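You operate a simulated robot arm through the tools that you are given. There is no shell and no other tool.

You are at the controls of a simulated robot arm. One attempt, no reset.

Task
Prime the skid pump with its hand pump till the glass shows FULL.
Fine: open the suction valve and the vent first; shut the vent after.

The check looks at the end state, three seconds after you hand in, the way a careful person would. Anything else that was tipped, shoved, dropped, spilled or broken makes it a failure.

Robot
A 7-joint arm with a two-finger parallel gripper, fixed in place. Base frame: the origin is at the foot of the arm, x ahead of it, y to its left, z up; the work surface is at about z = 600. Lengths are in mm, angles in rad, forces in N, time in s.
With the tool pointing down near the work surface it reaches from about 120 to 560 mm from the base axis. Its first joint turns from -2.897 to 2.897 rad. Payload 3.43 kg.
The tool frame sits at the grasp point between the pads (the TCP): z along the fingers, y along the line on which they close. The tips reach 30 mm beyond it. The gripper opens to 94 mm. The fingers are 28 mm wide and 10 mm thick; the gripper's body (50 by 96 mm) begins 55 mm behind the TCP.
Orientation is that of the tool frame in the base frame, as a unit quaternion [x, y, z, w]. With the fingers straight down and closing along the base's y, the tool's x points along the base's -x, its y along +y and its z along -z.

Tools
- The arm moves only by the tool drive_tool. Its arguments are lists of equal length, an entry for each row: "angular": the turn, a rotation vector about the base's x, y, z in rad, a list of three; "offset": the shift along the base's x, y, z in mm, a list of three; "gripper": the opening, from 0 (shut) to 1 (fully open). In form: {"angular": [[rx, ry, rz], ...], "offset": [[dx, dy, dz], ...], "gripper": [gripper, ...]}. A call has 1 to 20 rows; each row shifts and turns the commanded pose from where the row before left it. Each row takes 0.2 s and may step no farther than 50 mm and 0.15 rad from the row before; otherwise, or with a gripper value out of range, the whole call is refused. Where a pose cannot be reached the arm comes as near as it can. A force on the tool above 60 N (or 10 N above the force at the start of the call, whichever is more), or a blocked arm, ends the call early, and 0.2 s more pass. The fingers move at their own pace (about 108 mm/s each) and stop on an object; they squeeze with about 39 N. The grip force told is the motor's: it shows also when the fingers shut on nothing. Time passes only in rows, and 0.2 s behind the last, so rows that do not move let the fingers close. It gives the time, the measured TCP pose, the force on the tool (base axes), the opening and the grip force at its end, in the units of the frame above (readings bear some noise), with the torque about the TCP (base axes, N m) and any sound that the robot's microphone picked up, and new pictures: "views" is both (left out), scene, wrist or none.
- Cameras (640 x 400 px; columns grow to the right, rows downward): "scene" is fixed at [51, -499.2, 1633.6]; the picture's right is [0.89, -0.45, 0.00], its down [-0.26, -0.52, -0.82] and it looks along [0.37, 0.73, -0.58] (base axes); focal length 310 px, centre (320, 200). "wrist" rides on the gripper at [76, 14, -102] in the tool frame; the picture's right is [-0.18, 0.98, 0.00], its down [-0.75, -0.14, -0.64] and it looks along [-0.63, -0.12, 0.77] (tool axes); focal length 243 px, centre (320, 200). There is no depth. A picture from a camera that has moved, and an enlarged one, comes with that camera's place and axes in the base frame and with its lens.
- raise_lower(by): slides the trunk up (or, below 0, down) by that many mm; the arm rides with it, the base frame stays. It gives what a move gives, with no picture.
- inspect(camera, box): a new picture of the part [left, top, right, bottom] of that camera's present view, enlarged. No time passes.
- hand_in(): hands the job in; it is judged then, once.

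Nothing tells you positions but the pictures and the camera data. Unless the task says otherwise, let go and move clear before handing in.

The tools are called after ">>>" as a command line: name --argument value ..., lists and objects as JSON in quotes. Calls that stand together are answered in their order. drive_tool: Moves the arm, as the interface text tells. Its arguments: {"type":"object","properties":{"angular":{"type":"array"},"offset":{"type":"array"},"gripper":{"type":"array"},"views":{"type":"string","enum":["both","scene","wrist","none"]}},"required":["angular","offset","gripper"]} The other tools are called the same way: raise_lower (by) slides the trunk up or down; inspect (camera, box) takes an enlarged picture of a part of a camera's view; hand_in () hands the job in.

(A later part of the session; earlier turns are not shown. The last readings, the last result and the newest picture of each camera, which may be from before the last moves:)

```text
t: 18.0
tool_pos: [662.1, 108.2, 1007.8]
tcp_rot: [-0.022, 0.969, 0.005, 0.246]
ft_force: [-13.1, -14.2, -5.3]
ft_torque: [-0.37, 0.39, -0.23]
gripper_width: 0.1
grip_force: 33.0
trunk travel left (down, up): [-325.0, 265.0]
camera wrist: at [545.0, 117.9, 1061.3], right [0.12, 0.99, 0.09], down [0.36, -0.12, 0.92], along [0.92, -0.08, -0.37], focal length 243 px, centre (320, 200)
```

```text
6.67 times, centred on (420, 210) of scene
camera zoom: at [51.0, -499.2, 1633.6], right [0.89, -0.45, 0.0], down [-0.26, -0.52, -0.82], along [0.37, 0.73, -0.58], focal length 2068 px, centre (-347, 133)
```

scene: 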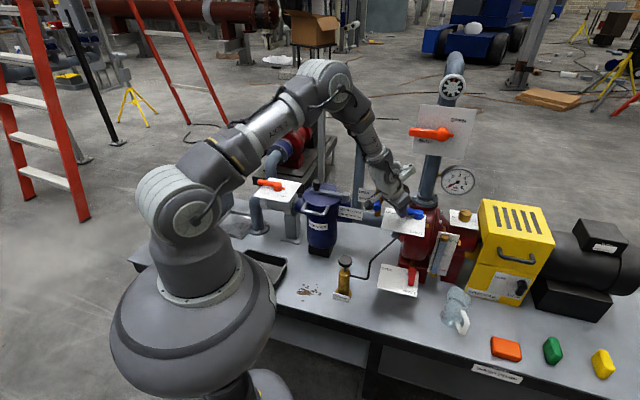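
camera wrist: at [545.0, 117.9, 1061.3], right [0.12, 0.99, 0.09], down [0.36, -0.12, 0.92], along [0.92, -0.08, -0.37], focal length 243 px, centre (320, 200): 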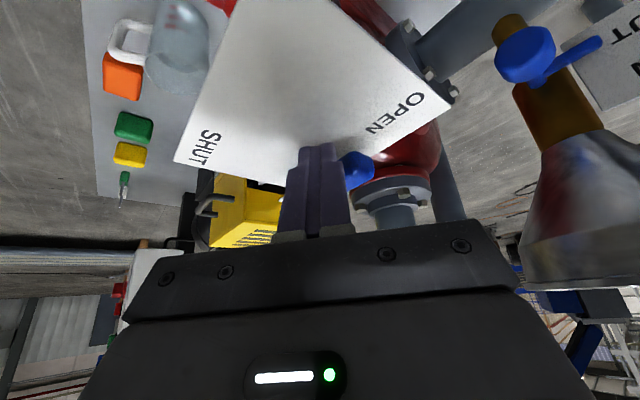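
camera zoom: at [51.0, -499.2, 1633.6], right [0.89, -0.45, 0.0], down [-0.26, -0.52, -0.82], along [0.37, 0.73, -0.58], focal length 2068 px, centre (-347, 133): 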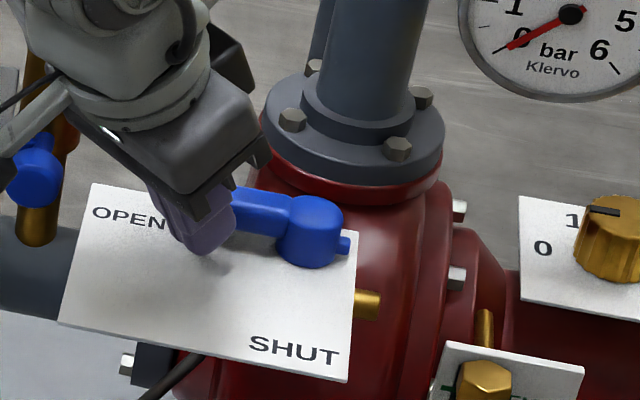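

The vent lever is against its OPEN stop at about 20 N. I'll retract, bring the tool upright, yaw it so the fingers straddle across the tube, and hover above the hand pump knob.

>>> drive_tool --angular '[[0, 0, 0], [0, 0, 0], [0, 0, 0], [-0.006, 0.125, 0], [-0.006, 0.125, 0], [-0.006, 0.125, 0], [-0.006, 0.125, 0], [0, 0, -0.138], [0, 0, -0.138], [0, 0, -0.138], [0, 0, -0.138], [0, 0, -0.138], [0, 0, -0.138]]' --offset '[[-12, -10, 0], [-30, 0, 15], [-30, 0, 30], [-9.7, 7.3, 0], [-9.7, 7.3, 0], [-9.7, 7.3, 0], [-9.7, 7.3, -10], [-9.7, 7.3, -15], [-9.7, 7.3, -15], [-9.7, 7.3, -15], [-9.7, 7.3, -15], [-9.7, 7.3, -15], [-9.7, 7.3, -15]]' --gripper '[0, 0, 0, 0, 0, 0, 0, 0, 0.5, 0.8, 0.85, 0.85, 0.85]'

>>> inspect --camera "scene" --box '[380, 180, 490, 290]'

>>> inspect --camera "scene" --box '[300, 200, 400, 300]'

```text
t: 20.8
tool_pos: [493.0, 173.6, 953.1]
tcp_rot: [0.381, 0.925, 0.001, 0.001]
ft_force: [-0.1, -0.6, -0.3]
ft_torque: [0.02, 0.0, -0.01]
gripper_width: 79.9
grip_force: 0.0
trunk travel left (down, up): [-325.0, 265.0]
camera wrist: at [448.9, 237.3, 1055.5], right [0.82, 0.57, 0.0], down [0.44, -0.63, 0.64], along [0.36, -0.53, -0.77], focal length 243 px, centre (320, 200)
```

scene: 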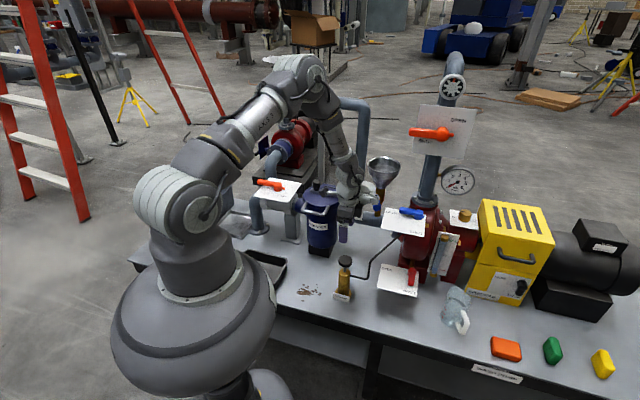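
wrist: 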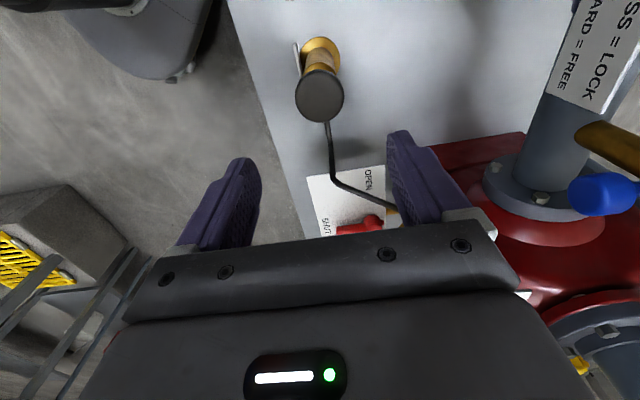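

```text
3.64 times, centred on (435, 235) of scene
camera zoom: at [51.0, -499.2, 1633.6], right [0.89, -0.45, 0.0], down [-0.26, -0.52, -0.82], along [0.37, 0.73, -0.58], focal length 1128 px, centre (-98, 73)
```

zoom: 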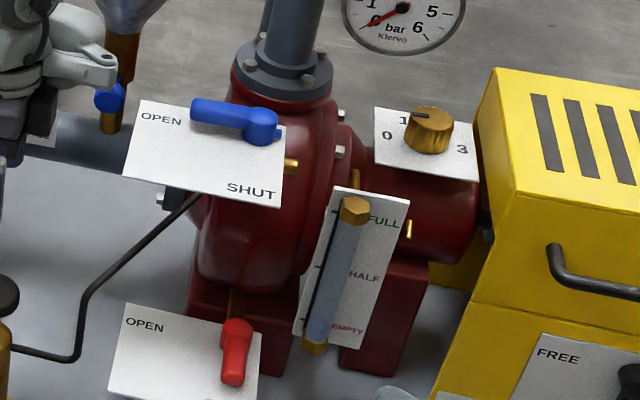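

```text
4.00 times, centred on (350, 250) of scene
camera zoom: at [51.0, -499.2, 1633.6], right [0.89, -0.45, 0.0], down [-0.26, -0.52, -0.82], along [0.37, 0.73, -0.58], focal length 1241 px, centre (200, 0)
```

zoom: 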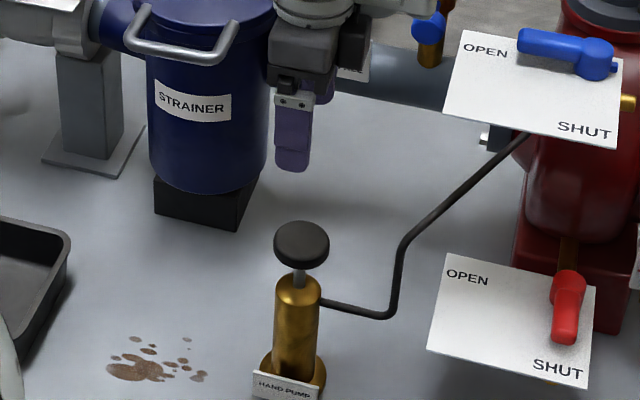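

The vent shows OPEN and the glass still reads EMPTY. The knob lies at about (491.5, 172.5), top z≈800, so I'll centre on it, descend and grip it.

>>> drive_tool --angular '[[0, 0, 0], [0, 0, 0], [0, 0, 0], [0, 0, 0], [0, 0, 0]]' --offset '[[-1.5, -1, -35], [0, 0, -40], [0, 0, -35], [0, 0, -25], [0, 0, -10]]' --gripper '[0.85, 0.85, 0.85, 0.85, 0.85]'

>>> inspect --camera "scene" --box '[310, 220, 390, 310]'

```text
t: 22.0
tool_pos: [489.0, 172.3, 806.5]
tcp_rot: [0.38, 0.925, 0.001, 0.0]
ft_force: [0.2, -0.7, -1.2]
ft_torque: [-0.05, 0.0, -0.01]
gripper_width: 79.9
grip_force: 0.1
trunk travel left (down, up): [-325.0, 265.0]
camera wrist: at [444.4, 236.4, 908.4], right [0.82, 0.57, 0.0], down [0.44, -0.63, 0.64], along [0.36, -0.53, -0.77], focal length 243 px, centre (320, 200)
```

scene: 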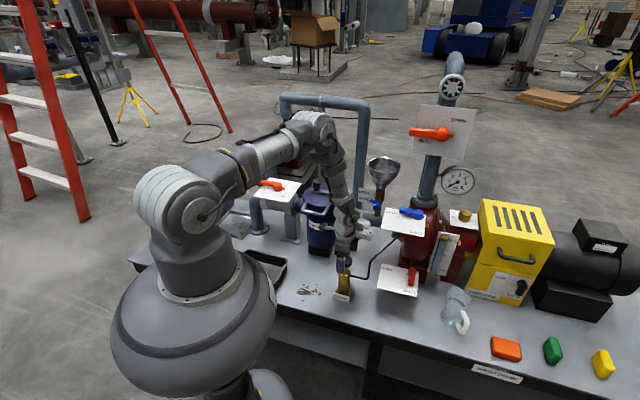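
wrist: 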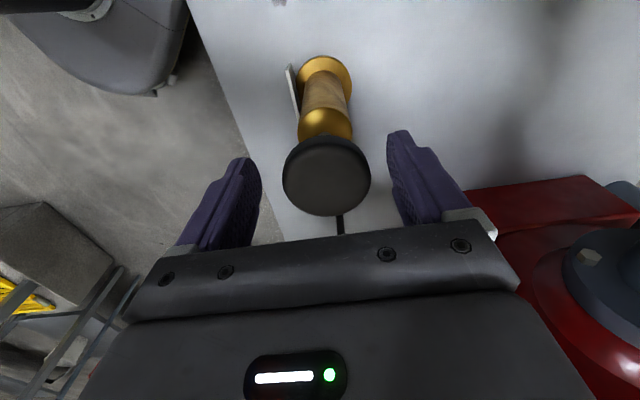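

```text
4.44 times, centred on (350, 265) of scene
camera zoom: at [51.0, -499.2, 1633.6], right [0.89, -0.45, 0.0], down [-0.26, -0.52, -0.82], along [0.37, 0.73, -0.58], focal length 1379 px, centre (187, -89)
```

zoom: 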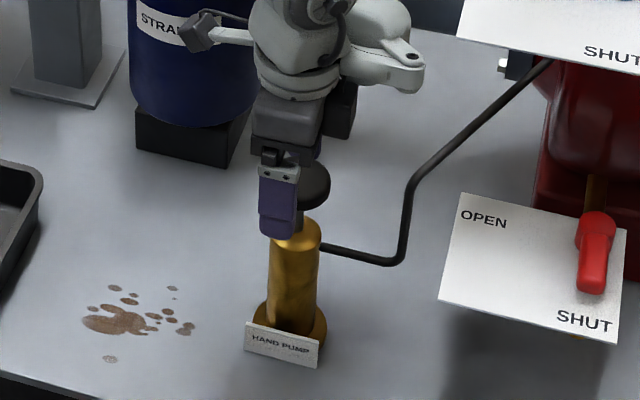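

The knob sits between the fingers but about 5 mm off my TCP. I'll recentre and close on it.

>>> drive_tool --angular '[[0, 0, 0], [0, 0, 0], [0, 0, 0], [0, 0, 0], [0, 0, 0]]' --offset '[[1, 4.5, 0], [0, 0, 0], [0, 0, 0], [0, 0, 0], [0, 0, 0]]' --gripper '[0.85, 0.65, 0.55, 0.45, 0.45]'

>>> inspect --camera "wrist" --box '[200, 80, 460, 240]'

```text
t: 23.2
tool_pos: [487.9, 176.3, 806.5]
tcp_rot: [0.38, 0.925, 0.0, -0.001]
ft_force: [-9.5, -11.0, -2.2]
ft_torque: [-0.32, 0.4, -0.13]
gripper_width: 50.7
grip_force: 44.9
trunk travel left (down, up): [-325.0, 265.0]
camera wrist: at [444.8, 239.9, 909.0], right [0.82, 0.57, 0.0], down [0.44, -0.63, 0.64], along [0.36, -0.53, -0.77], focal length 243 px, centre (320, 200)
```

scene: 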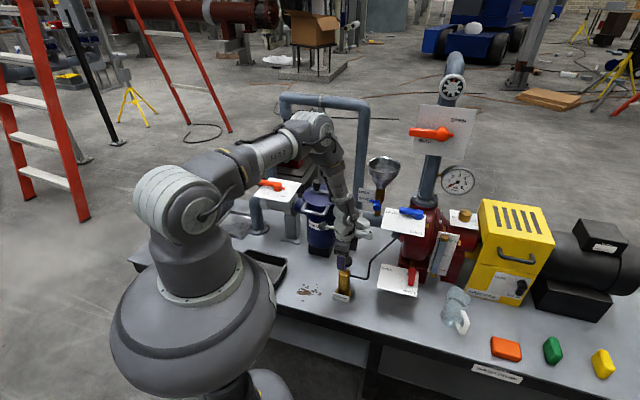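
wrist: 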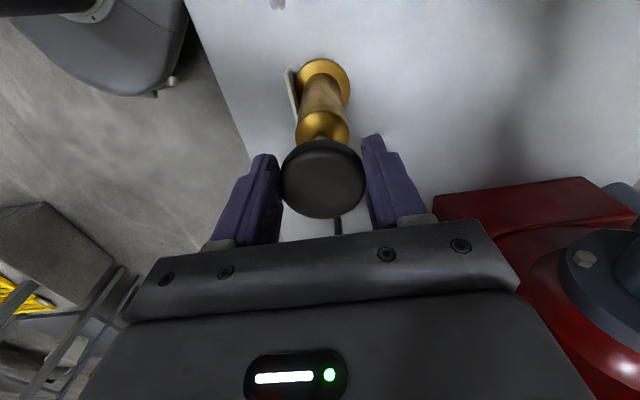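

```text
2.46 times, centred on (330, 160) of wrist
camera zoom: at [444.8, 239.9, 909.0], right [0.82, 0.57, 0.0], down [0.44, -0.63, 0.64], along [0.36, -0.53, -0.77], focal length 597 px, centre (295, 298)
```

zoom: 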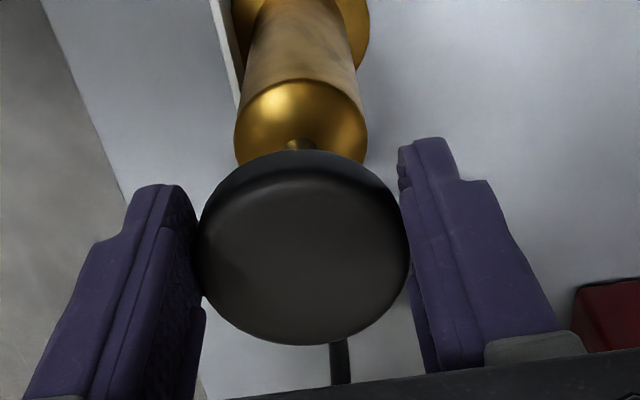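

The grip is on the knob (50.7 mm wide, 45 N) with a slight lateral load. I'll relieve that and press down gently to feel the stroke.

>>> drive_tool --angular '[[0, 0, 0], [0, 0, 0], [0, 0, 0], [0, 0, 0], [0, 0, 0]]' --offset '[[-2, -2, 0], [0, 0, -5], [0, 0, -5], [0, 0, -5], [0, 0, 0]]' --gripper '[0.4, 0.4, 0.4, 0.4, 0.4]'

>>> inspect --camera "wrist" --box '[200, 80, 460, 240]'

>>> inspect --camera "scene" --box '[415, 205, 485, 290]'

```text
t: 24.4
tool_pos: [489.3, 176.9, 794.5]
tcp_rot: [0.38, 0.925, 0.0, -0.001]
ft_force: [-13.2, -5.0, 3.7]
ft_torque: [-0.12, 0.36, 0.0]
gripper_width: 51.0
grip_force: 45.2
trunk travel left (down, up): [-325.0, 265.0]
camera wrist: at [444.5, 239.8, 895.8], right [0.82, 0.57, 0.0], down [0.44, -0.63, 0.64], along [0.36, -0.53, -0.77], focal length 243 px, centre (320, 200)
```

scene: 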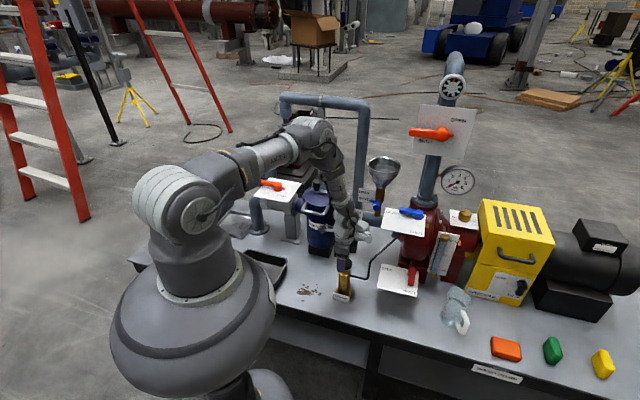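
wrist: 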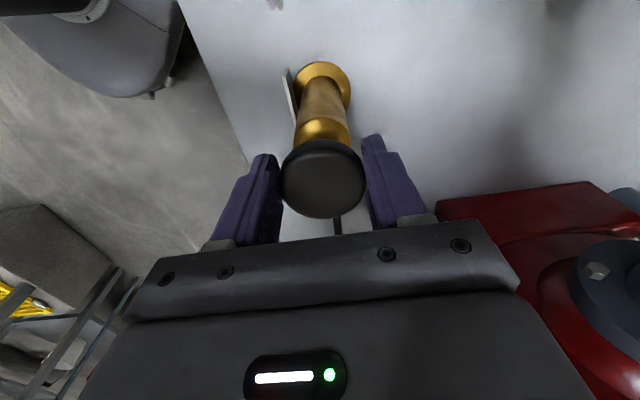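

```text
2.46 times, centred on (330, 160) of wrist
camera zoom: at [444.5, 239.8, 895.8], right [0.82, 0.57, 0.0], down [0.44, -0.63, 0.64], along [0.36, -0.53, -0.77], focal length 597 px, centre (295, 298)
```

zoom: 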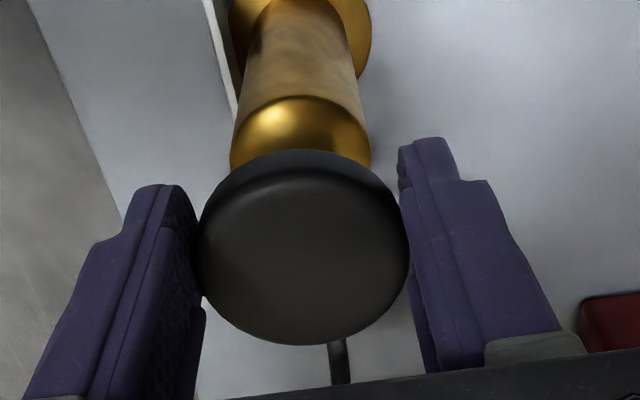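

```text
4.71 times, centred on (450, 248) of scene
camera zoom: at [51.0, -499.2, 1633.6], right [0.89, -0.45, 0.0], down [-0.26, -0.52, -0.82], along [0.37, 0.73, -0.58], focal length 1460 px, centre (-292, -24)
```

zoom: 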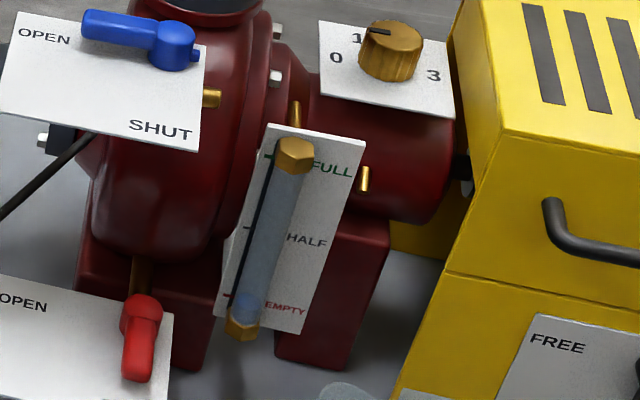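

The knob moves down with the gripper under light load. I'll continue the downstroke to find the bottom.

>>> drive_tool --angular '[[0, 0, 0], [0, 0, 0], [0, 0, 0], [0, 0, 0], [0, 0, 0], [0, 0, 0]]' --offset '[[-2, 0, -5], [0, 0, -5], [0, 0, -5], [0, 0, -5], [0, 0, -5], [0, 0, 0]]' --gripper '[0.4, 0.4, 0.4, 0.4, 0.4, 0.4]'

>>> inspect --camera "wrist" --box '[200, 80, 460, 240]'

>>> inspect --camera "scene" --box '[415, 205, 485, 290]'

```text
t: 25.8
tool_pos: [488.5, 175.6, 770.3]
tcp_rot: [0.381, 0.925, 0.0, 0.0]
ft_force: [-3.2, -8.5, 15.7]
ft_torque: [-0.13, 0.23, -0.08]
gripper_width: 50.8
grip_force: 44.8
trunk travel left (down, up): [-325.0, 265.0]
camera wrist: at [444.2, 239.7, 872.3], right [0.82, 0.57, 0.0], down [0.43, -0.63, 0.64], along [0.37, -0.53, -0.77], focal length 243 px, centre (320, 200)
```

scene: 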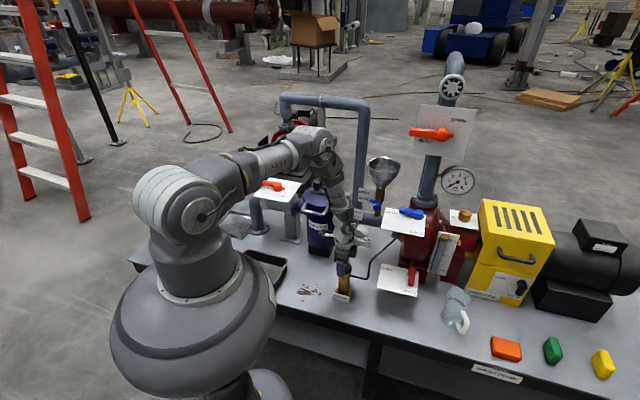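
wrist: 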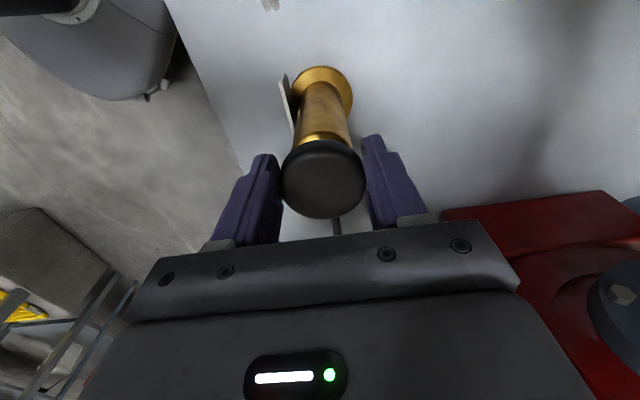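

```text
2.46 times, centred on (330, 160) of wrist
camera zoom: at [444.2, 239.7, 872.3], right [0.82, 0.57, 0.0], down [0.43, -0.63, 0.64], along [0.37, -0.53, -0.77], focal length 597 px, centre (295, 298)
```

zoom: 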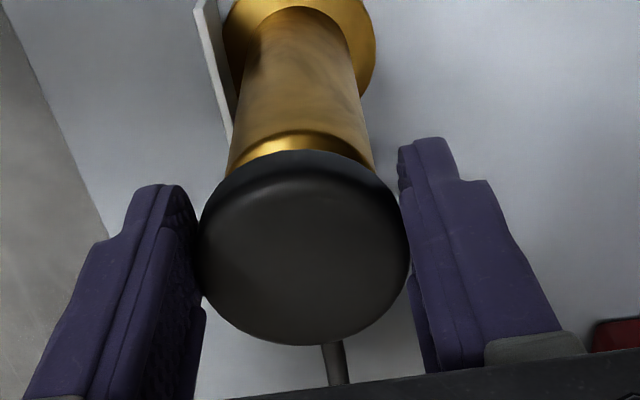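

```text
4.71 times, centred on (450, 248) of scene
camera zoom: at [51.0, -499.2, 1633.6], right [0.89, -0.45, 0.0], down [-0.26, -0.52, -0.82], along [0.37, 0.73, -0.58], focal length 1460 px, centre (-292, -24)
```

zoom: 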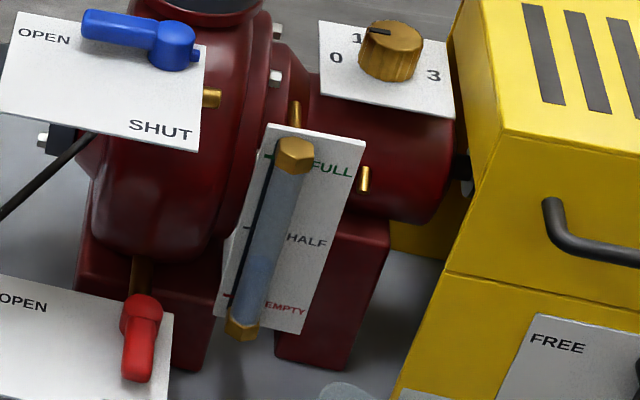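

I've gone down about 36 mm and resistance is 16 N. The tint in the glass may have changed, so I'll look closer.

>>> inspect --camera "scene" --box '[430, 228, 470, 283]'

```text
7.27 times, centred on (450, 256) of scene
camera zoom: at [51.0, -499.2, 1633.6], right [0.89, -0.45, 0.0], down [-0.26, -0.52, -0.82], along [0.37, 0.73, -0.58], focal length 2256 px, centre (-626, -204)
```

zoom: 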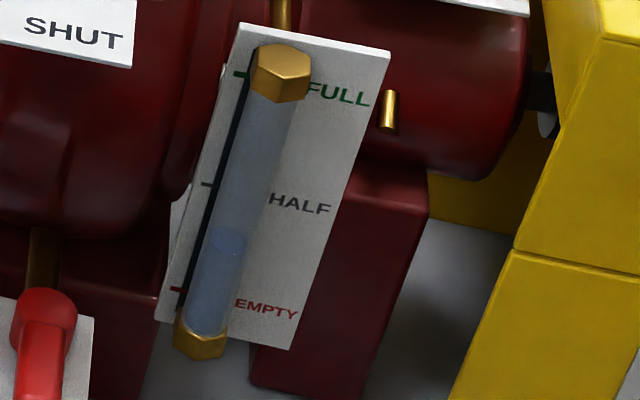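

The water level rose on the downstroke and is now roughly a third of the way up. I'll finish this stroke to the bottom.

>>> drive_tool --angular '[[0, 0, 0], [0, 0, 0], [0, 0, 0]]' --offset '[[0, 0, -3], [0, 0, -3], [0, 0, 0]]' --gripper '[0.4, 0.4, 0.4]' --views "none"

>>> inspect --camera "scene" --box '[430, 228, 470, 283]'

>>> inspect --camera "wrist" --box '[200, 80, 460, 240]'

```text
t: 26.6
tool_pos: [488.4, 176.3, 765.3]
tcp_rot: [0.38, 0.925, 0.002, 0.002]
ft_force: [6.6, -4.1, 31.5]
ft_torque: [-0.32, -0.34, -0.02]
gripper_width: 51.0
grip_force: 45.4
trunk travel left (down, up): [-325.0, 265.0]
```

```text
7.27 times, centred on (450, 256) of scene
camera zoom: at [51.0, -499.2, 1633.6], right [0.89, -0.45, 0.0], down [-0.26, -0.52, -0.82], along [0.37, 0.73, -0.58], focal length 2256 px, centre (-626, -204)
```

zoom: 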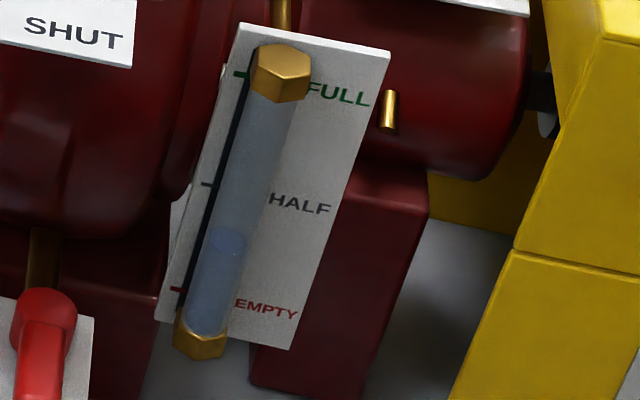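

```text
2.46 times, centred on (330, 160) of wrist
camera zoom: at [443.4, 240.2, 866.3], right [0.82, 0.57, 0.0], down [0.43, -0.63, 0.64], along [0.37, -0.53, -0.77], focal length 597 px, centre (295, 298)
```

zoom: 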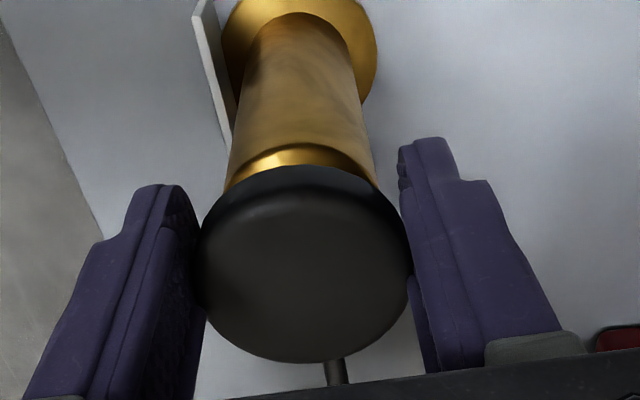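

The bottom stop is at TCP z≈768 and the level holds. Now I'll pull the knob up slowly to recharge the pump.

>>> drive_tool --angular '[[0, 0, 0], [0, 0, 0], [0, 0, 0], [0, 0, 0], [0, 0, 0], [0, 0, 0], [0, 0, 0], [0, 0, 0]]' --offset '[[0, 0, 4], [0, 0, 5], [0, 0, 5], [0, 0, 5], [0, 0, 5], [0, 0, 5], [0, 0, 5], [0, 0, 0]]' --gripper '[0.4, 0.4, 0.4, 0.4, 0.4, 0.4, 0.4, 0.4]' --views "scene"

>>> inspect --camera "wrist" --box '[200, 80, 460, 240]'

>>> inspect --camera "scene" --box '[430, 228, 470, 283]'

```text
t: 28.4
tool_pos: [487.6, 176.2, 796.1]
tcp_rot: [0.381, 0.925, 0.0, -0.001]
ft_force: [5.2, 4.1, 1.6]
ft_torque: [0.18, -0.01, -0.11]
gripper_width: 51.0
grip_force: 45.2
trunk travel left (down, up): [-325.0, 265.0]
```

scene: 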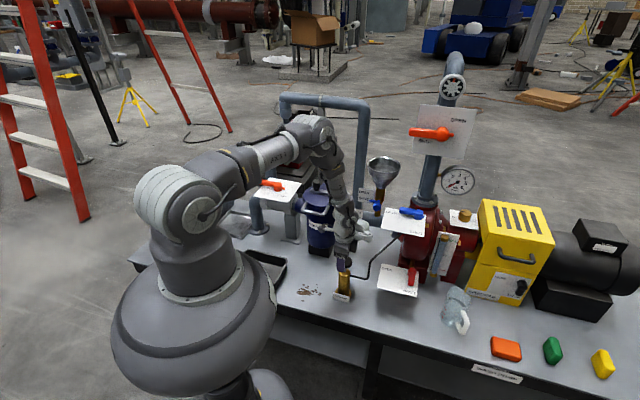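

```text
2.46 times, centred on (330, 160) of wrist
camera zoom: at [443.9, 240.4, 898.9], right [0.82, 0.57, 0.0], down [0.44, -0.63, 0.64], along [0.36, -0.53, -0.77], focal length 597 px, centre (295, 298)
```

zoom: 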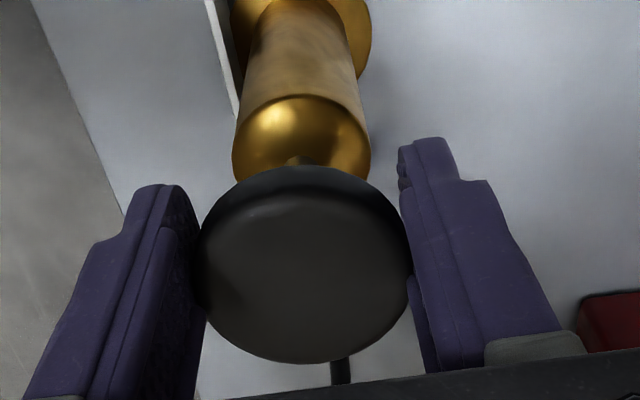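

```text
7.27 times, centred on (450, 256) of scene
camera zoom: at [51.0, -499.2, 1633.6], right [0.89, -0.45, 0.0], down [-0.26, -0.52, -0.82], along [0.37, 0.73, -0.58], focal length 2256 px, centre (-626, -204)
```

zoom: 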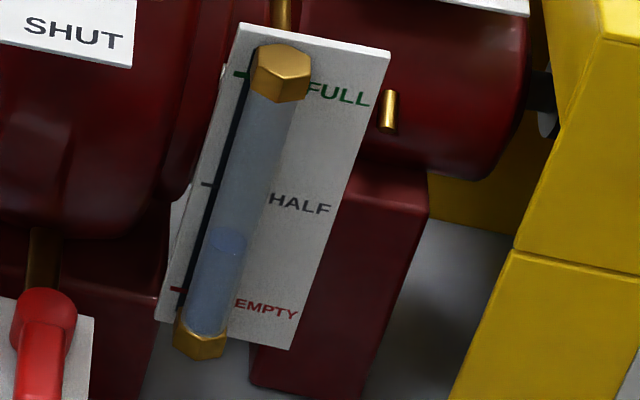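

The knob lifts cleanly and the glass holds its level. I'll finish the lift and do a second full downstroke.

>>> drive_tool --angular '[[0, 0, 0], [0, 0, 0], [0, 0, 0]]' --offset '[[0, 0, 3], [0, 0, 3], [0, 0, 0]]' --gripper '[0.4, 0.4, 0.4]' --views "none"

>>> drive_tool --angular '[[0, 0, 0], [0, 0, 0], [0, 0, 0], [0, 0, 0], [0, 0, 0], [0, 0, 0], [0, 0, 0], [0, 0, 0]]' --offset '[[0, 0, -5], [0, 0, -5], [0, 0, -5], [0, 0, -5], [0, 0, -5], [0, 0, -5], [0, 0, -5], [0, 0, 0]]' --gripper '[0.4, 0.4, 0.4, 0.4, 0.4, 0.4, 0.4, 0.4]' --views "none"

>>> inspect --camera "wrist" --box '[200, 80, 460, 240]'

>>> inspect --camera "scene" --box '[430, 228, 470, 283]'

```text
t: 29.2
tool_pos: [488.2, 176.1, 802.1]
tcp_rot: [0.379, 0.925, 0.0, -0.001]
ft_force: [1.2, 7.5, -10.3]
ft_torque: [0.18, -0.16, 0.11]
gripper_width: 50.9
grip_force: 44.8
trunk travel left (down, up): [-325.0, 265.0]
```

```text
t: 31.0
tool_pos: [489.8, 176.8, 767.7]
tcp_rot: [0.381, 0.925, 0.0, 0.0]
ft_force: [-5.5, 4.6, 6.2]
ft_torque: [0.2, 0.41, 0.11]
gripper_width: 50.8
grip_force: 45.6
trunk travel left (down, up): [-325.0, 265.0]
```

```text
2.46 times, centred on (330, 160) of wrist
camera zoom: at [443.8, 240.5, 870.1], right [0.82, 0.57, 0.0], down [0.44, -0.63, 0.64], along [0.37, -0.53, -0.77], focal length 597 px, centre (295, 298)
```

zoom: 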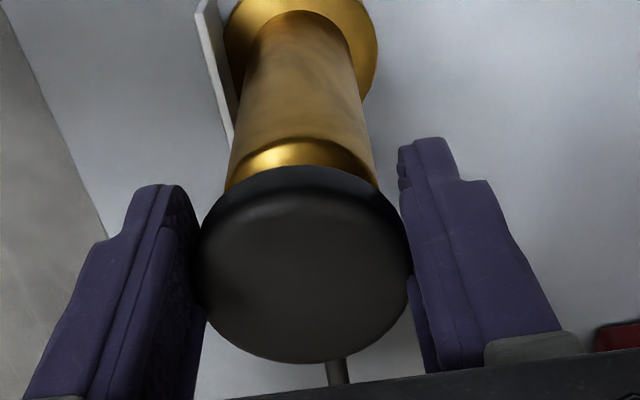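

```text
7.27 times, centred on (450, 256) of scene
camera zoom: at [51.0, -499.2, 1633.6], right [0.89, -0.45, 0.0], down [-0.26, -0.52, -0.82], along [0.37, 0.73, -0.58], focal length 2256 px, centre (-626, -204)
```

zoom: 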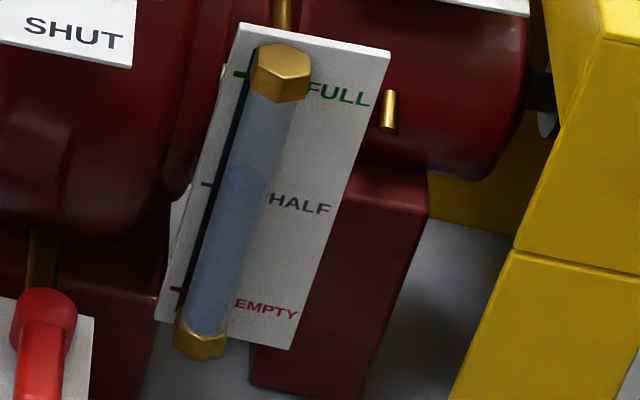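

The level is now a little above HALF, at about 30% per stroke. I'll do the third stroke: pull up, then press down.

>>> drive_tool --angular '[[0, 0, 0], [0, 0, 0], [0, 0, 0], [0, 0, 0], [0, 0, 0], [0, 0, 0], [0, 0, 0], [0, 0, 0]]' --offset '[[0, 0, 5], [0, 0, 5], [0, 0, 5], [0, 0, 5], [0, 0, 5], [0, 0, 5], [0, 0, 5], [0, 0, 0]]' --gripper '[0.4, 0.4, 0.4, 0.4, 0.4, 0.4, 0.4, 0.4]' --views "none"

>>> inspect --camera "scene" --box '[430, 228, 470, 283]'

>>> drive_tool --angular '[[0, 0, 0], [0, 0, 0], [0, 0, 0], [0, 0, 0], [0, 0, 0]]' --offset '[[0, 0, -5], [0, 0, -5], [0, 0, -5], [0, 0, -5], [0, 0, 0]]' --gripper '[0.4, 0.4, 0.4, 0.4, 0.4]' --views "none"

>>> inspect --camera "scene" --box '[430, 228, 470, 283]'

```text
t: 32.8
tool_pos: [488.2, 176.6, 801.9]
tcp_rot: [0.379, 0.925, -0.001, -0.004]
ft_force: [-4.6, 5.0, -23.8]
ft_torque: [0.12, -0.01, 0.1]
gripper_width: 50.9
grip_force: 44.7
trunk travel left (down, up): [-325.0, 265.0]
```

```text
7.27 times, centred on (450, 256) of scene
camera zoom: at [51.0, -499.2, 1633.6], right [0.89, -0.45, 0.0], down [-0.26, -0.52, -0.82], along [0.37, 0.73, -0.58], focal length 2256 px, centre (-626, -204)
```

zoom: 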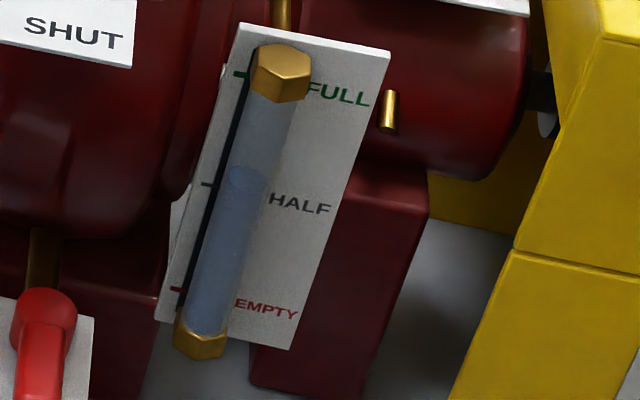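

```text
t: 34.0
tool_pos: [489.2, 176.1, 781.5]
tcp_rot: [0.381, 0.925, 0.0, 0.0]
ft_force: [-6.2, -3.4, 3.9]
ft_torque: [-0.32, -0.11, -0.03]
gripper_width: 51.1
grip_force: 44.4
trunk travel left (down, up): [-325.0, 265.0]
```

```text
7.27 times, centred on (450, 256) of scene
camera zoom: at [51.0, -499.2, 1633.6], right [0.89, -0.45, 0.0], down [-0.26, -0.52, -0.82], along [0.37, 0.73, -0.58], focal length 2256 px, centre (-626, -204)
```

zoom: 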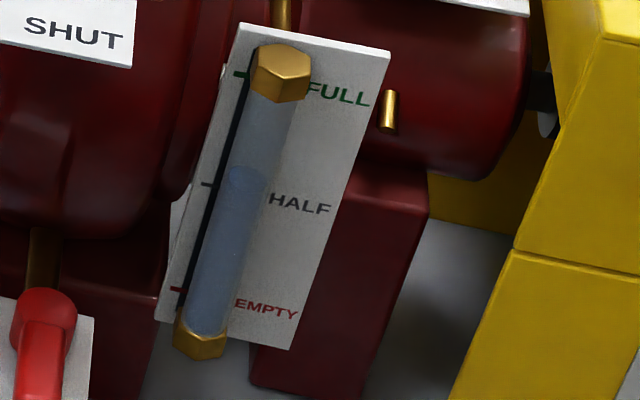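

The level hasn't changed at mid-stroke, so delivery seems to happen near the bottom. I'll complete the downstroke slowly.

>>> drive_tool --angular '[[0, 0, 0], [0, 0, 0], [0, 0, 0]]' --offset '[[0, 0, -4], [0, 0, -4], [0, 0, 0]]' --gripper '[0.4, 0.4, 0.4]' --views "none"

>>> inspect --camera "scene" --box '[430, 228, 470, 283]'

>>> drive_tool --angular '[[0, 0, 0], [0, 0, 0], [0, 0, 0]]' --offset '[[0, 0, -4], [0, 0, -3], [0, 0, 0]]' --gripper '[0.4, 0.4, 0.4]' --views "none"

>>> inspect --camera "scene" --box '[430, 228, 470, 283]'

```text
t: 34.8
tool_pos: [488.1, 177.4, 774.3]
tcp_rot: [0.379, 0.925, 0.0, 0.001]
ft_force: [0.7, -3.4, 5.5]
ft_torque: [-0.12, -0.25, -0.03]
gripper_width: 50.7
grip_force: 44.9
trunk travel left (down, up): [-325.0, 265.0]
```

```text
7.27 times, centred on (450, 256) of scene
camera zoom: at [51.0, -499.2, 1633.6], right [0.89, -0.45, 0.0], down [-0.26, -0.52, -0.82], along [0.37, 0.73, -0.58], focal length 2256 px, centre (-626, -204)
```

zoom: 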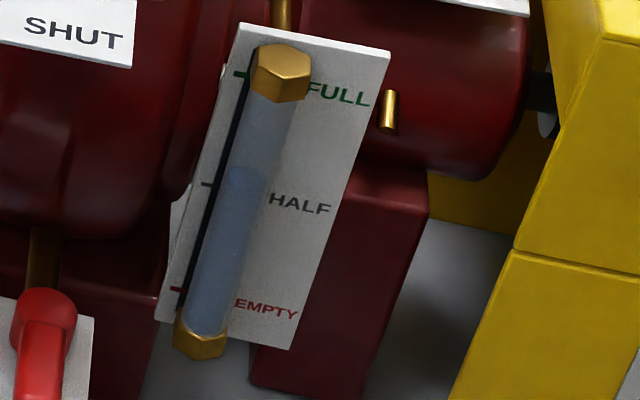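

```text
t: 35.6
tool_pos: [488.8, 176.7, 768.8]
tcp_rot: [0.38, 0.925, 0.0, 0.0]
ft_force: [-1.5, -4.8, 7.2]
ft_torque: [-0.32, -0.36, -0.03]
gripper_width: 50.9
grip_force: 44.7
trunk travel left (down, up): [-325.0, 265.0]
```

```text
7.27 times, centred on (450, 256) of scene
camera zoom: at [51.0, -499.2, 1633.6], right [0.89, -0.45, 0.0], down [-0.26, -0.52, -0.82], along [0.37, 0.73, -0.58], focal length 2256 px, centre (-626, -204)
```

zoom: 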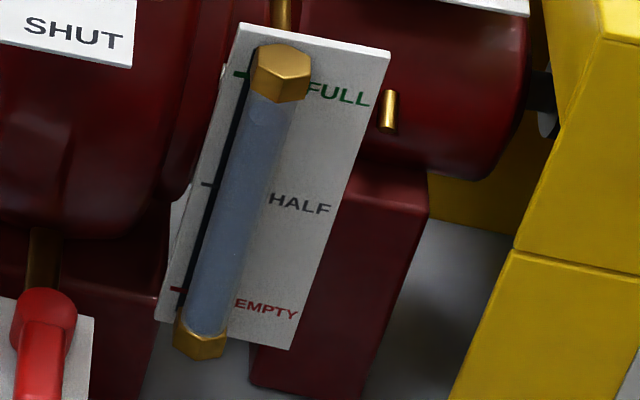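

The level jumped up close to the top nut on completing the third stroke. I'll zoom in hard to compare it with the FULL mark.

>>> inspect --camera "scene" --box '[442, 230, 466, 250]'

>>> inspect --camera "scene" --box '[436, 228, 466, 283]'

```text
16.00 times, centred on (454, 240) of scene
camera zoom: at [51.0, -499.2, 1633.6], right [0.89, -0.45, 0.0], down [-0.26, -0.52, -0.82], along [0.37, 0.73, -0.58], focal length 4963 px, centre (-1824, -440)
```

zoom: 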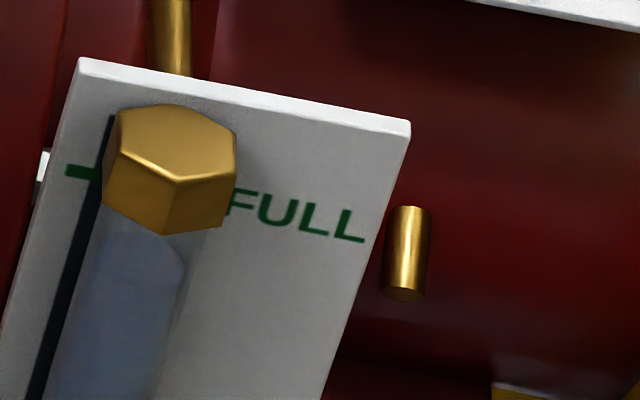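

```text
7.27 times, centred on (451, 256) of scene
camera zoom: at [51.0, -499.2, 1633.6], right [0.89, -0.45, 0.0], down [-0.26, -0.52, -0.82], along [0.37, 0.73, -0.58], focal length 2256 px, centre (-633, -204)
```

zoom: 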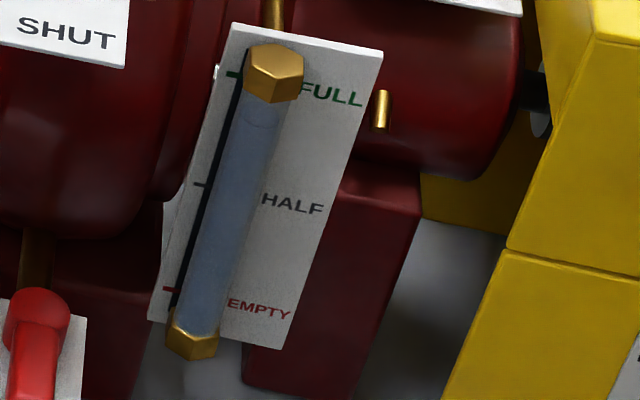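

By my parallax estimate the level is about at the FULL line, 95–100%. Another stroke could overflow, so I'll let go of the knob, lift off, and get a nearly level view of the glass before deciding.

>>> drive_tool --angular '[[0, 0, 0], [0, 0, 0], [0, 0, 0], [0, 0, 0], [0, 0, 0], [0, 0, 0], [0, 0, 0]]' --offset '[[0, 0, 0], [0, 0, 0], [0, 0, 20], [0, 0, 40], [0, 0, 50], [0, 0, 50], [0, 0, 50]]' --gripper '[0.85, 0.85, 0.85, 0.85, 0.85, 0.85, 0.85]'

>>> inspect --camera "scene" --box '[430, 228, 470, 283]'

```text
t: 37.2
tool_pos: [487.4, 175.3, 977.1]
tcp_rot: [0.379, 0.925, 0.001, -0.001]
ft_force: [-0.2, 0.6, -0.1]
ft_torque: [-0.03, -0.01, 0.01]
gripper_width: 80.1
grip_force: 0.1
trunk travel left (down, up): [-325.0, 265.0]
camera wrist: at [444.4, 239.2, 1079.6], right [0.82, 0.57, 0.0], down [0.44, -0.63, 0.64], along [0.36, -0.53, -0.77], focal length 243 px, centre (320, 200)
```

scene: 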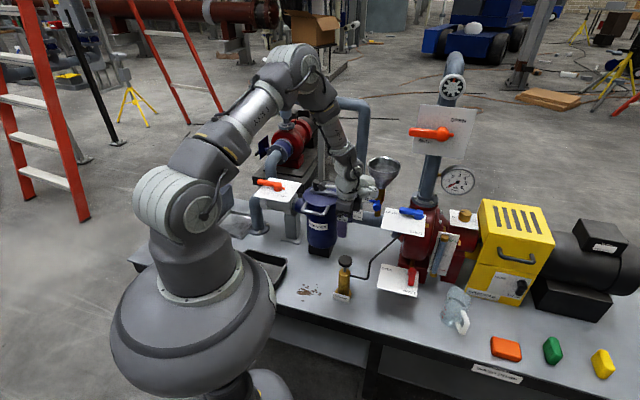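
wrist: 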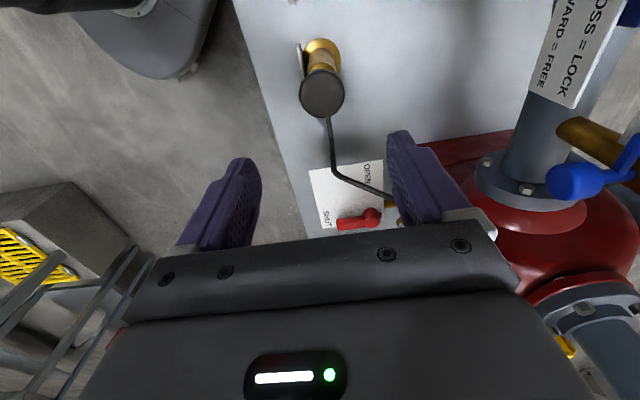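

```text
7.27 times, centred on (450, 256) of scene
camera zoom: at [51.0, -499.2, 1633.6], right [0.89, -0.45, 0.0], down [-0.26, -0.52, -0.82], along [0.37, 0.73, -0.58], focal length 2256 px, centre (-626, -204)
```

zoom: 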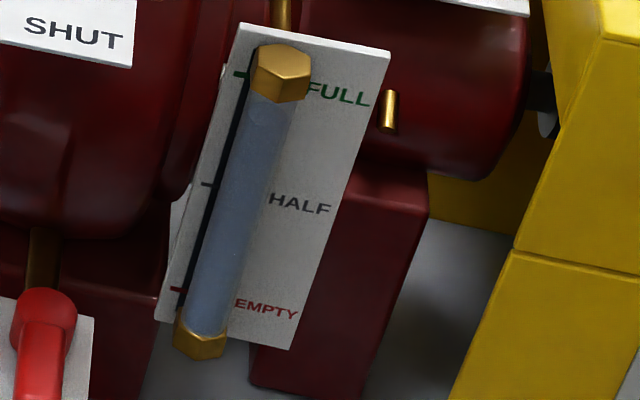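

The glass level holds steady with the knob released. I'll swing the camera around to the front-right of the skid for a low-elevation view of the glass.

>>> drive_tool --angular '[[0, 0, 0.138], [0, 0, 0.138], [0, 0, 0.138], [0, 0, 0.138], [0, 0, 0.138], [0, 0, 0.138], [0.006, -0.125, 0], [0.006, -0.125, 0], [0.006, -0.125, 0], [0.006, -0.125, 0], [0, 0, 0]]' --offset '[[-6, -37.5, 4], [-6, -37.5, 4], [-6, -37.5, 4], [-6, -37.5, 4], [-6, -37.5, 4], [-6, -37.5, 4], [20, -36, -14], [20, -36, -14], [20, -36, -14], [20, -36, -14], [20, -36, -14]]' --gripper '[0.85, 0.85, 0.5, 0, 0, 0, 0, 0, 0, 0, 0]'

```text
t: 39.6
tool_pos: [555.8, -234.2, 933.2]
tcp_rot: [-0.024, 0.968, 0.007, 0.248]
ft_force: [0.8, -0.2, -0.7]
ft_torque: [0.0, -0.01, -0.01]
gripper_width: 0.0
grip_force: 32.5
trunk travel left (down, up): [-325.0, 265.0]
camera wrist: at [437.0, -223.6, 985.1], right [0.11, 0.99, 0.09], down [0.36, -0.12, 0.93], along [0.93, -0.07, -0.37], focal length 243 px, centre (320, 200)
```

scene: 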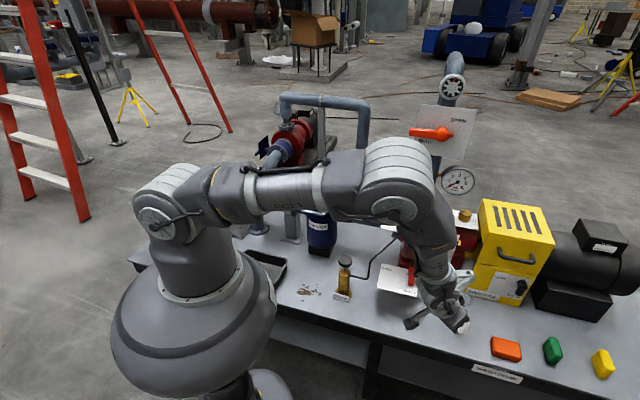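
wrist: 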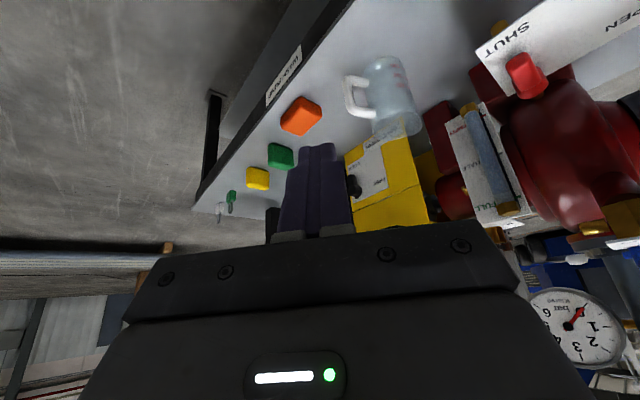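

The glass is visible at the right of the wrist view at a low angle. I'll enlarge it.

>>> inspect --camera "wrist" --box '[435, 90, 535, 240]'

>>> inspect --camera "wrist" --box '[470, 180, 530, 225]'

```text
2.67 times, centred on (485, 165) of wrist
camera zoom: at [437.0, -223.6, 985.1], right [0.11, 0.99, 0.09], down [0.36, -0.12, 0.93], along [0.93, -0.07, -0.37], focal length 647 px, centre (-120, 293)
```

zoom: 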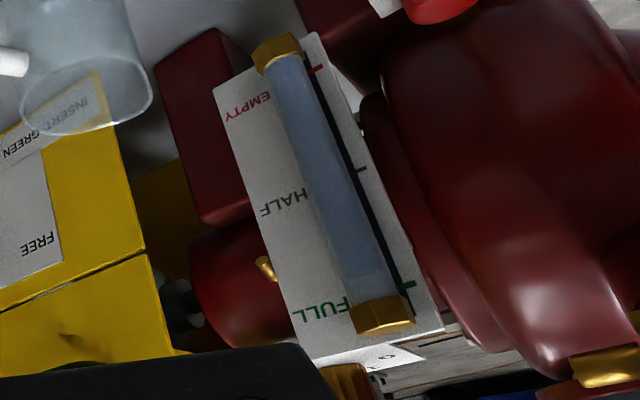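

```text
8.89 times, centred on (500, 202) of wrist
camera zoom: at [437.0, -223.6, 985.1], right [0.11, 0.99, 0.09], down [0.36, -0.12, 0.93], along [0.93, -0.07, -0.37], focal length 2157 px, centre (-1280, 178)
```

zoom: 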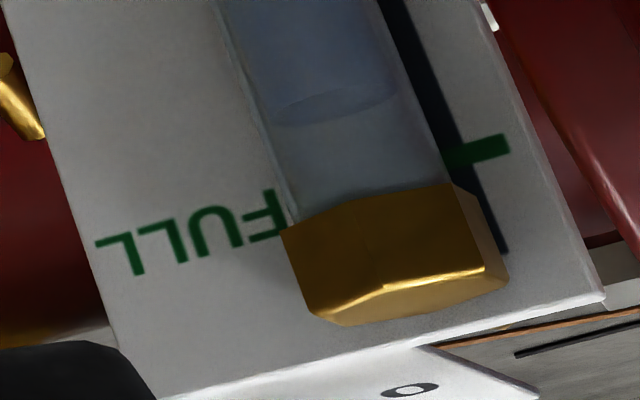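

From this low view the surface is about 8% below the FULL line, so the glass isn't quite FULL yet. A full stroke adds about 30%, which risks an overflow at the vent, so a short partial stroke may be the right top-up. First I'll check where the knob is resting.

>>> inspect --camera "scene" --box '[320, 240, 384, 310]'

>>> inspect --camera "wrist" --box '[430, 60, 530, 130]'

```text
5.71 times, centred on (352, 275) of scene
camera zoom: at [51.0, -499.2, 1633.6], right [0.89, -0.45, 0.0], down [-0.26, -0.52, -0.82], along [0.37, 0.73, -0.58], focal length 1772 px, centre (137, -229)
```

zoom: 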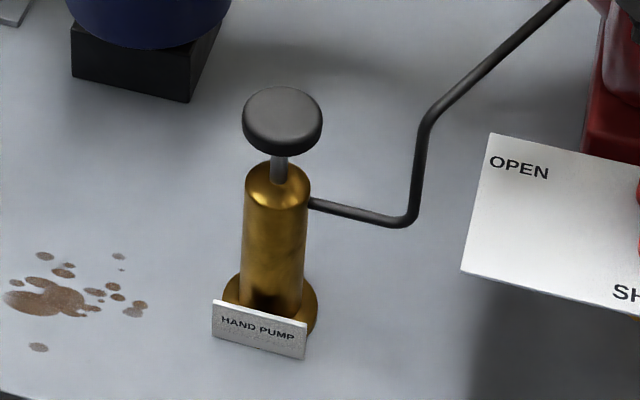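

```text
5.71 times, centred on (480, 95) of wrist
camera zoom: at [437.0, -223.6, 985.1], right [0.11, 0.99, 0.09], down [0.36, -0.12, 0.93], along [0.93, -0.07, -0.37], focal length 1386 px, centre (-594, 800)
```

zoom: 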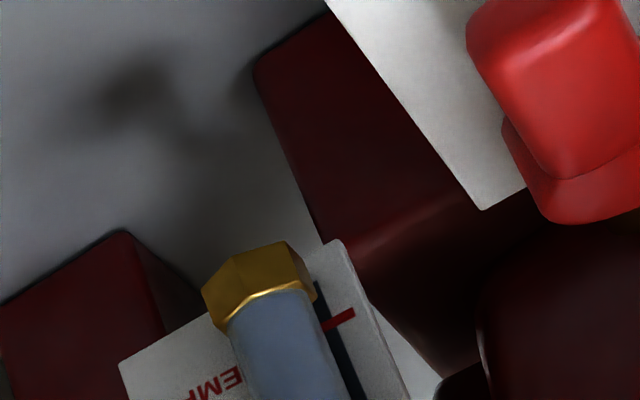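

The knob has sprung back to the top by itself, so strokes can be pressed from above with a closed fist. I'll return above it and try a short partial press to see whether the glass can be topped up finely.

>>> drive_tool --angular '[[-0.006, 0.125, 0], [-0.006, 0.125, 0], [-0.006, 0.125, 0], [-0.006, 0.125, 0], [0, 0, 0], [0, 0, 0], [0, 0, 0], [0, 0, 0], [0, 0, 0], [0, 0, 0], [0, 0, 0], [0, 0, 0]]' --offset '[[-20, 36, 14], [-20, 36, 14], [-20, 36, 14], [-20, 36, 14], [-20, 36, 14], [5.5, 38.5, -10], [5.5, 38.5, -10], [5.5, 38.5, -10], [5.5, 38.5, -10], [5.5, 38.5, -10], [5.5, 38.5, -10], [0, 0, -45]]' --gripper '[0, 0, 0, 0, 0, 0, 0, 0, 0, 0, 0, 0]'

>>> inspect --camera "scene" --box '[430, 228, 470, 283]'

```text
t: 42.2
tool_pos: [485.7, 181.8, 899.2]
tcp_rot: [-0.023, 1.0, 0.001, 0.0]
ft_force: [-0.2, -0.8, -0.3]
ft_torque: [0.0, -0.01, 0.03]
gripper_width: 0.1
grip_force: 33.3
trunk travel left (down, up): [-325.0, 265.0]
camera wrist: at [408.7, 192.6, 1001.4], right [0.14, 0.99, 0.0], down [0.76, -0.1, 0.64], along [0.64, -0.09, -0.77], focal length 243 px, centre (320, 200)
```

scene: 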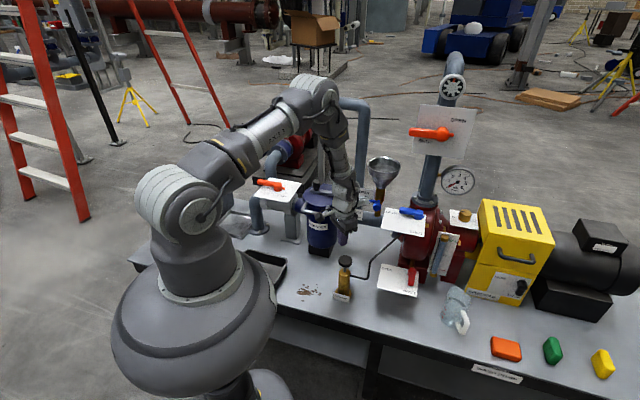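
wrist: 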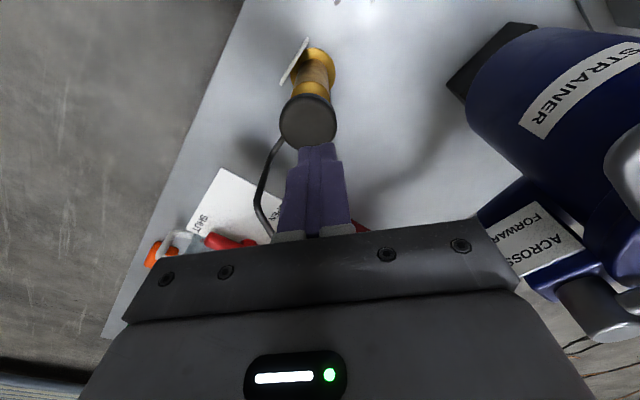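

```text
7.27 times, centred on (450, 256) of scene
camera zoom: at [51.0, -499.2, 1633.6], right [0.89, -0.45, 0.0], down [-0.26, -0.52, -0.82], along [0.37, 0.73, -0.58], focal length 2256 px, centre (-626, -204)
```

zoom: 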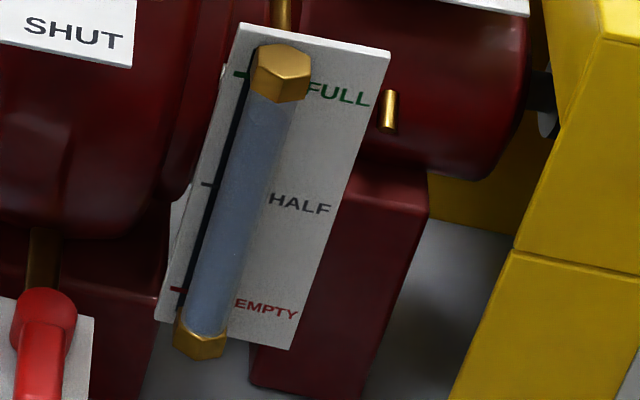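

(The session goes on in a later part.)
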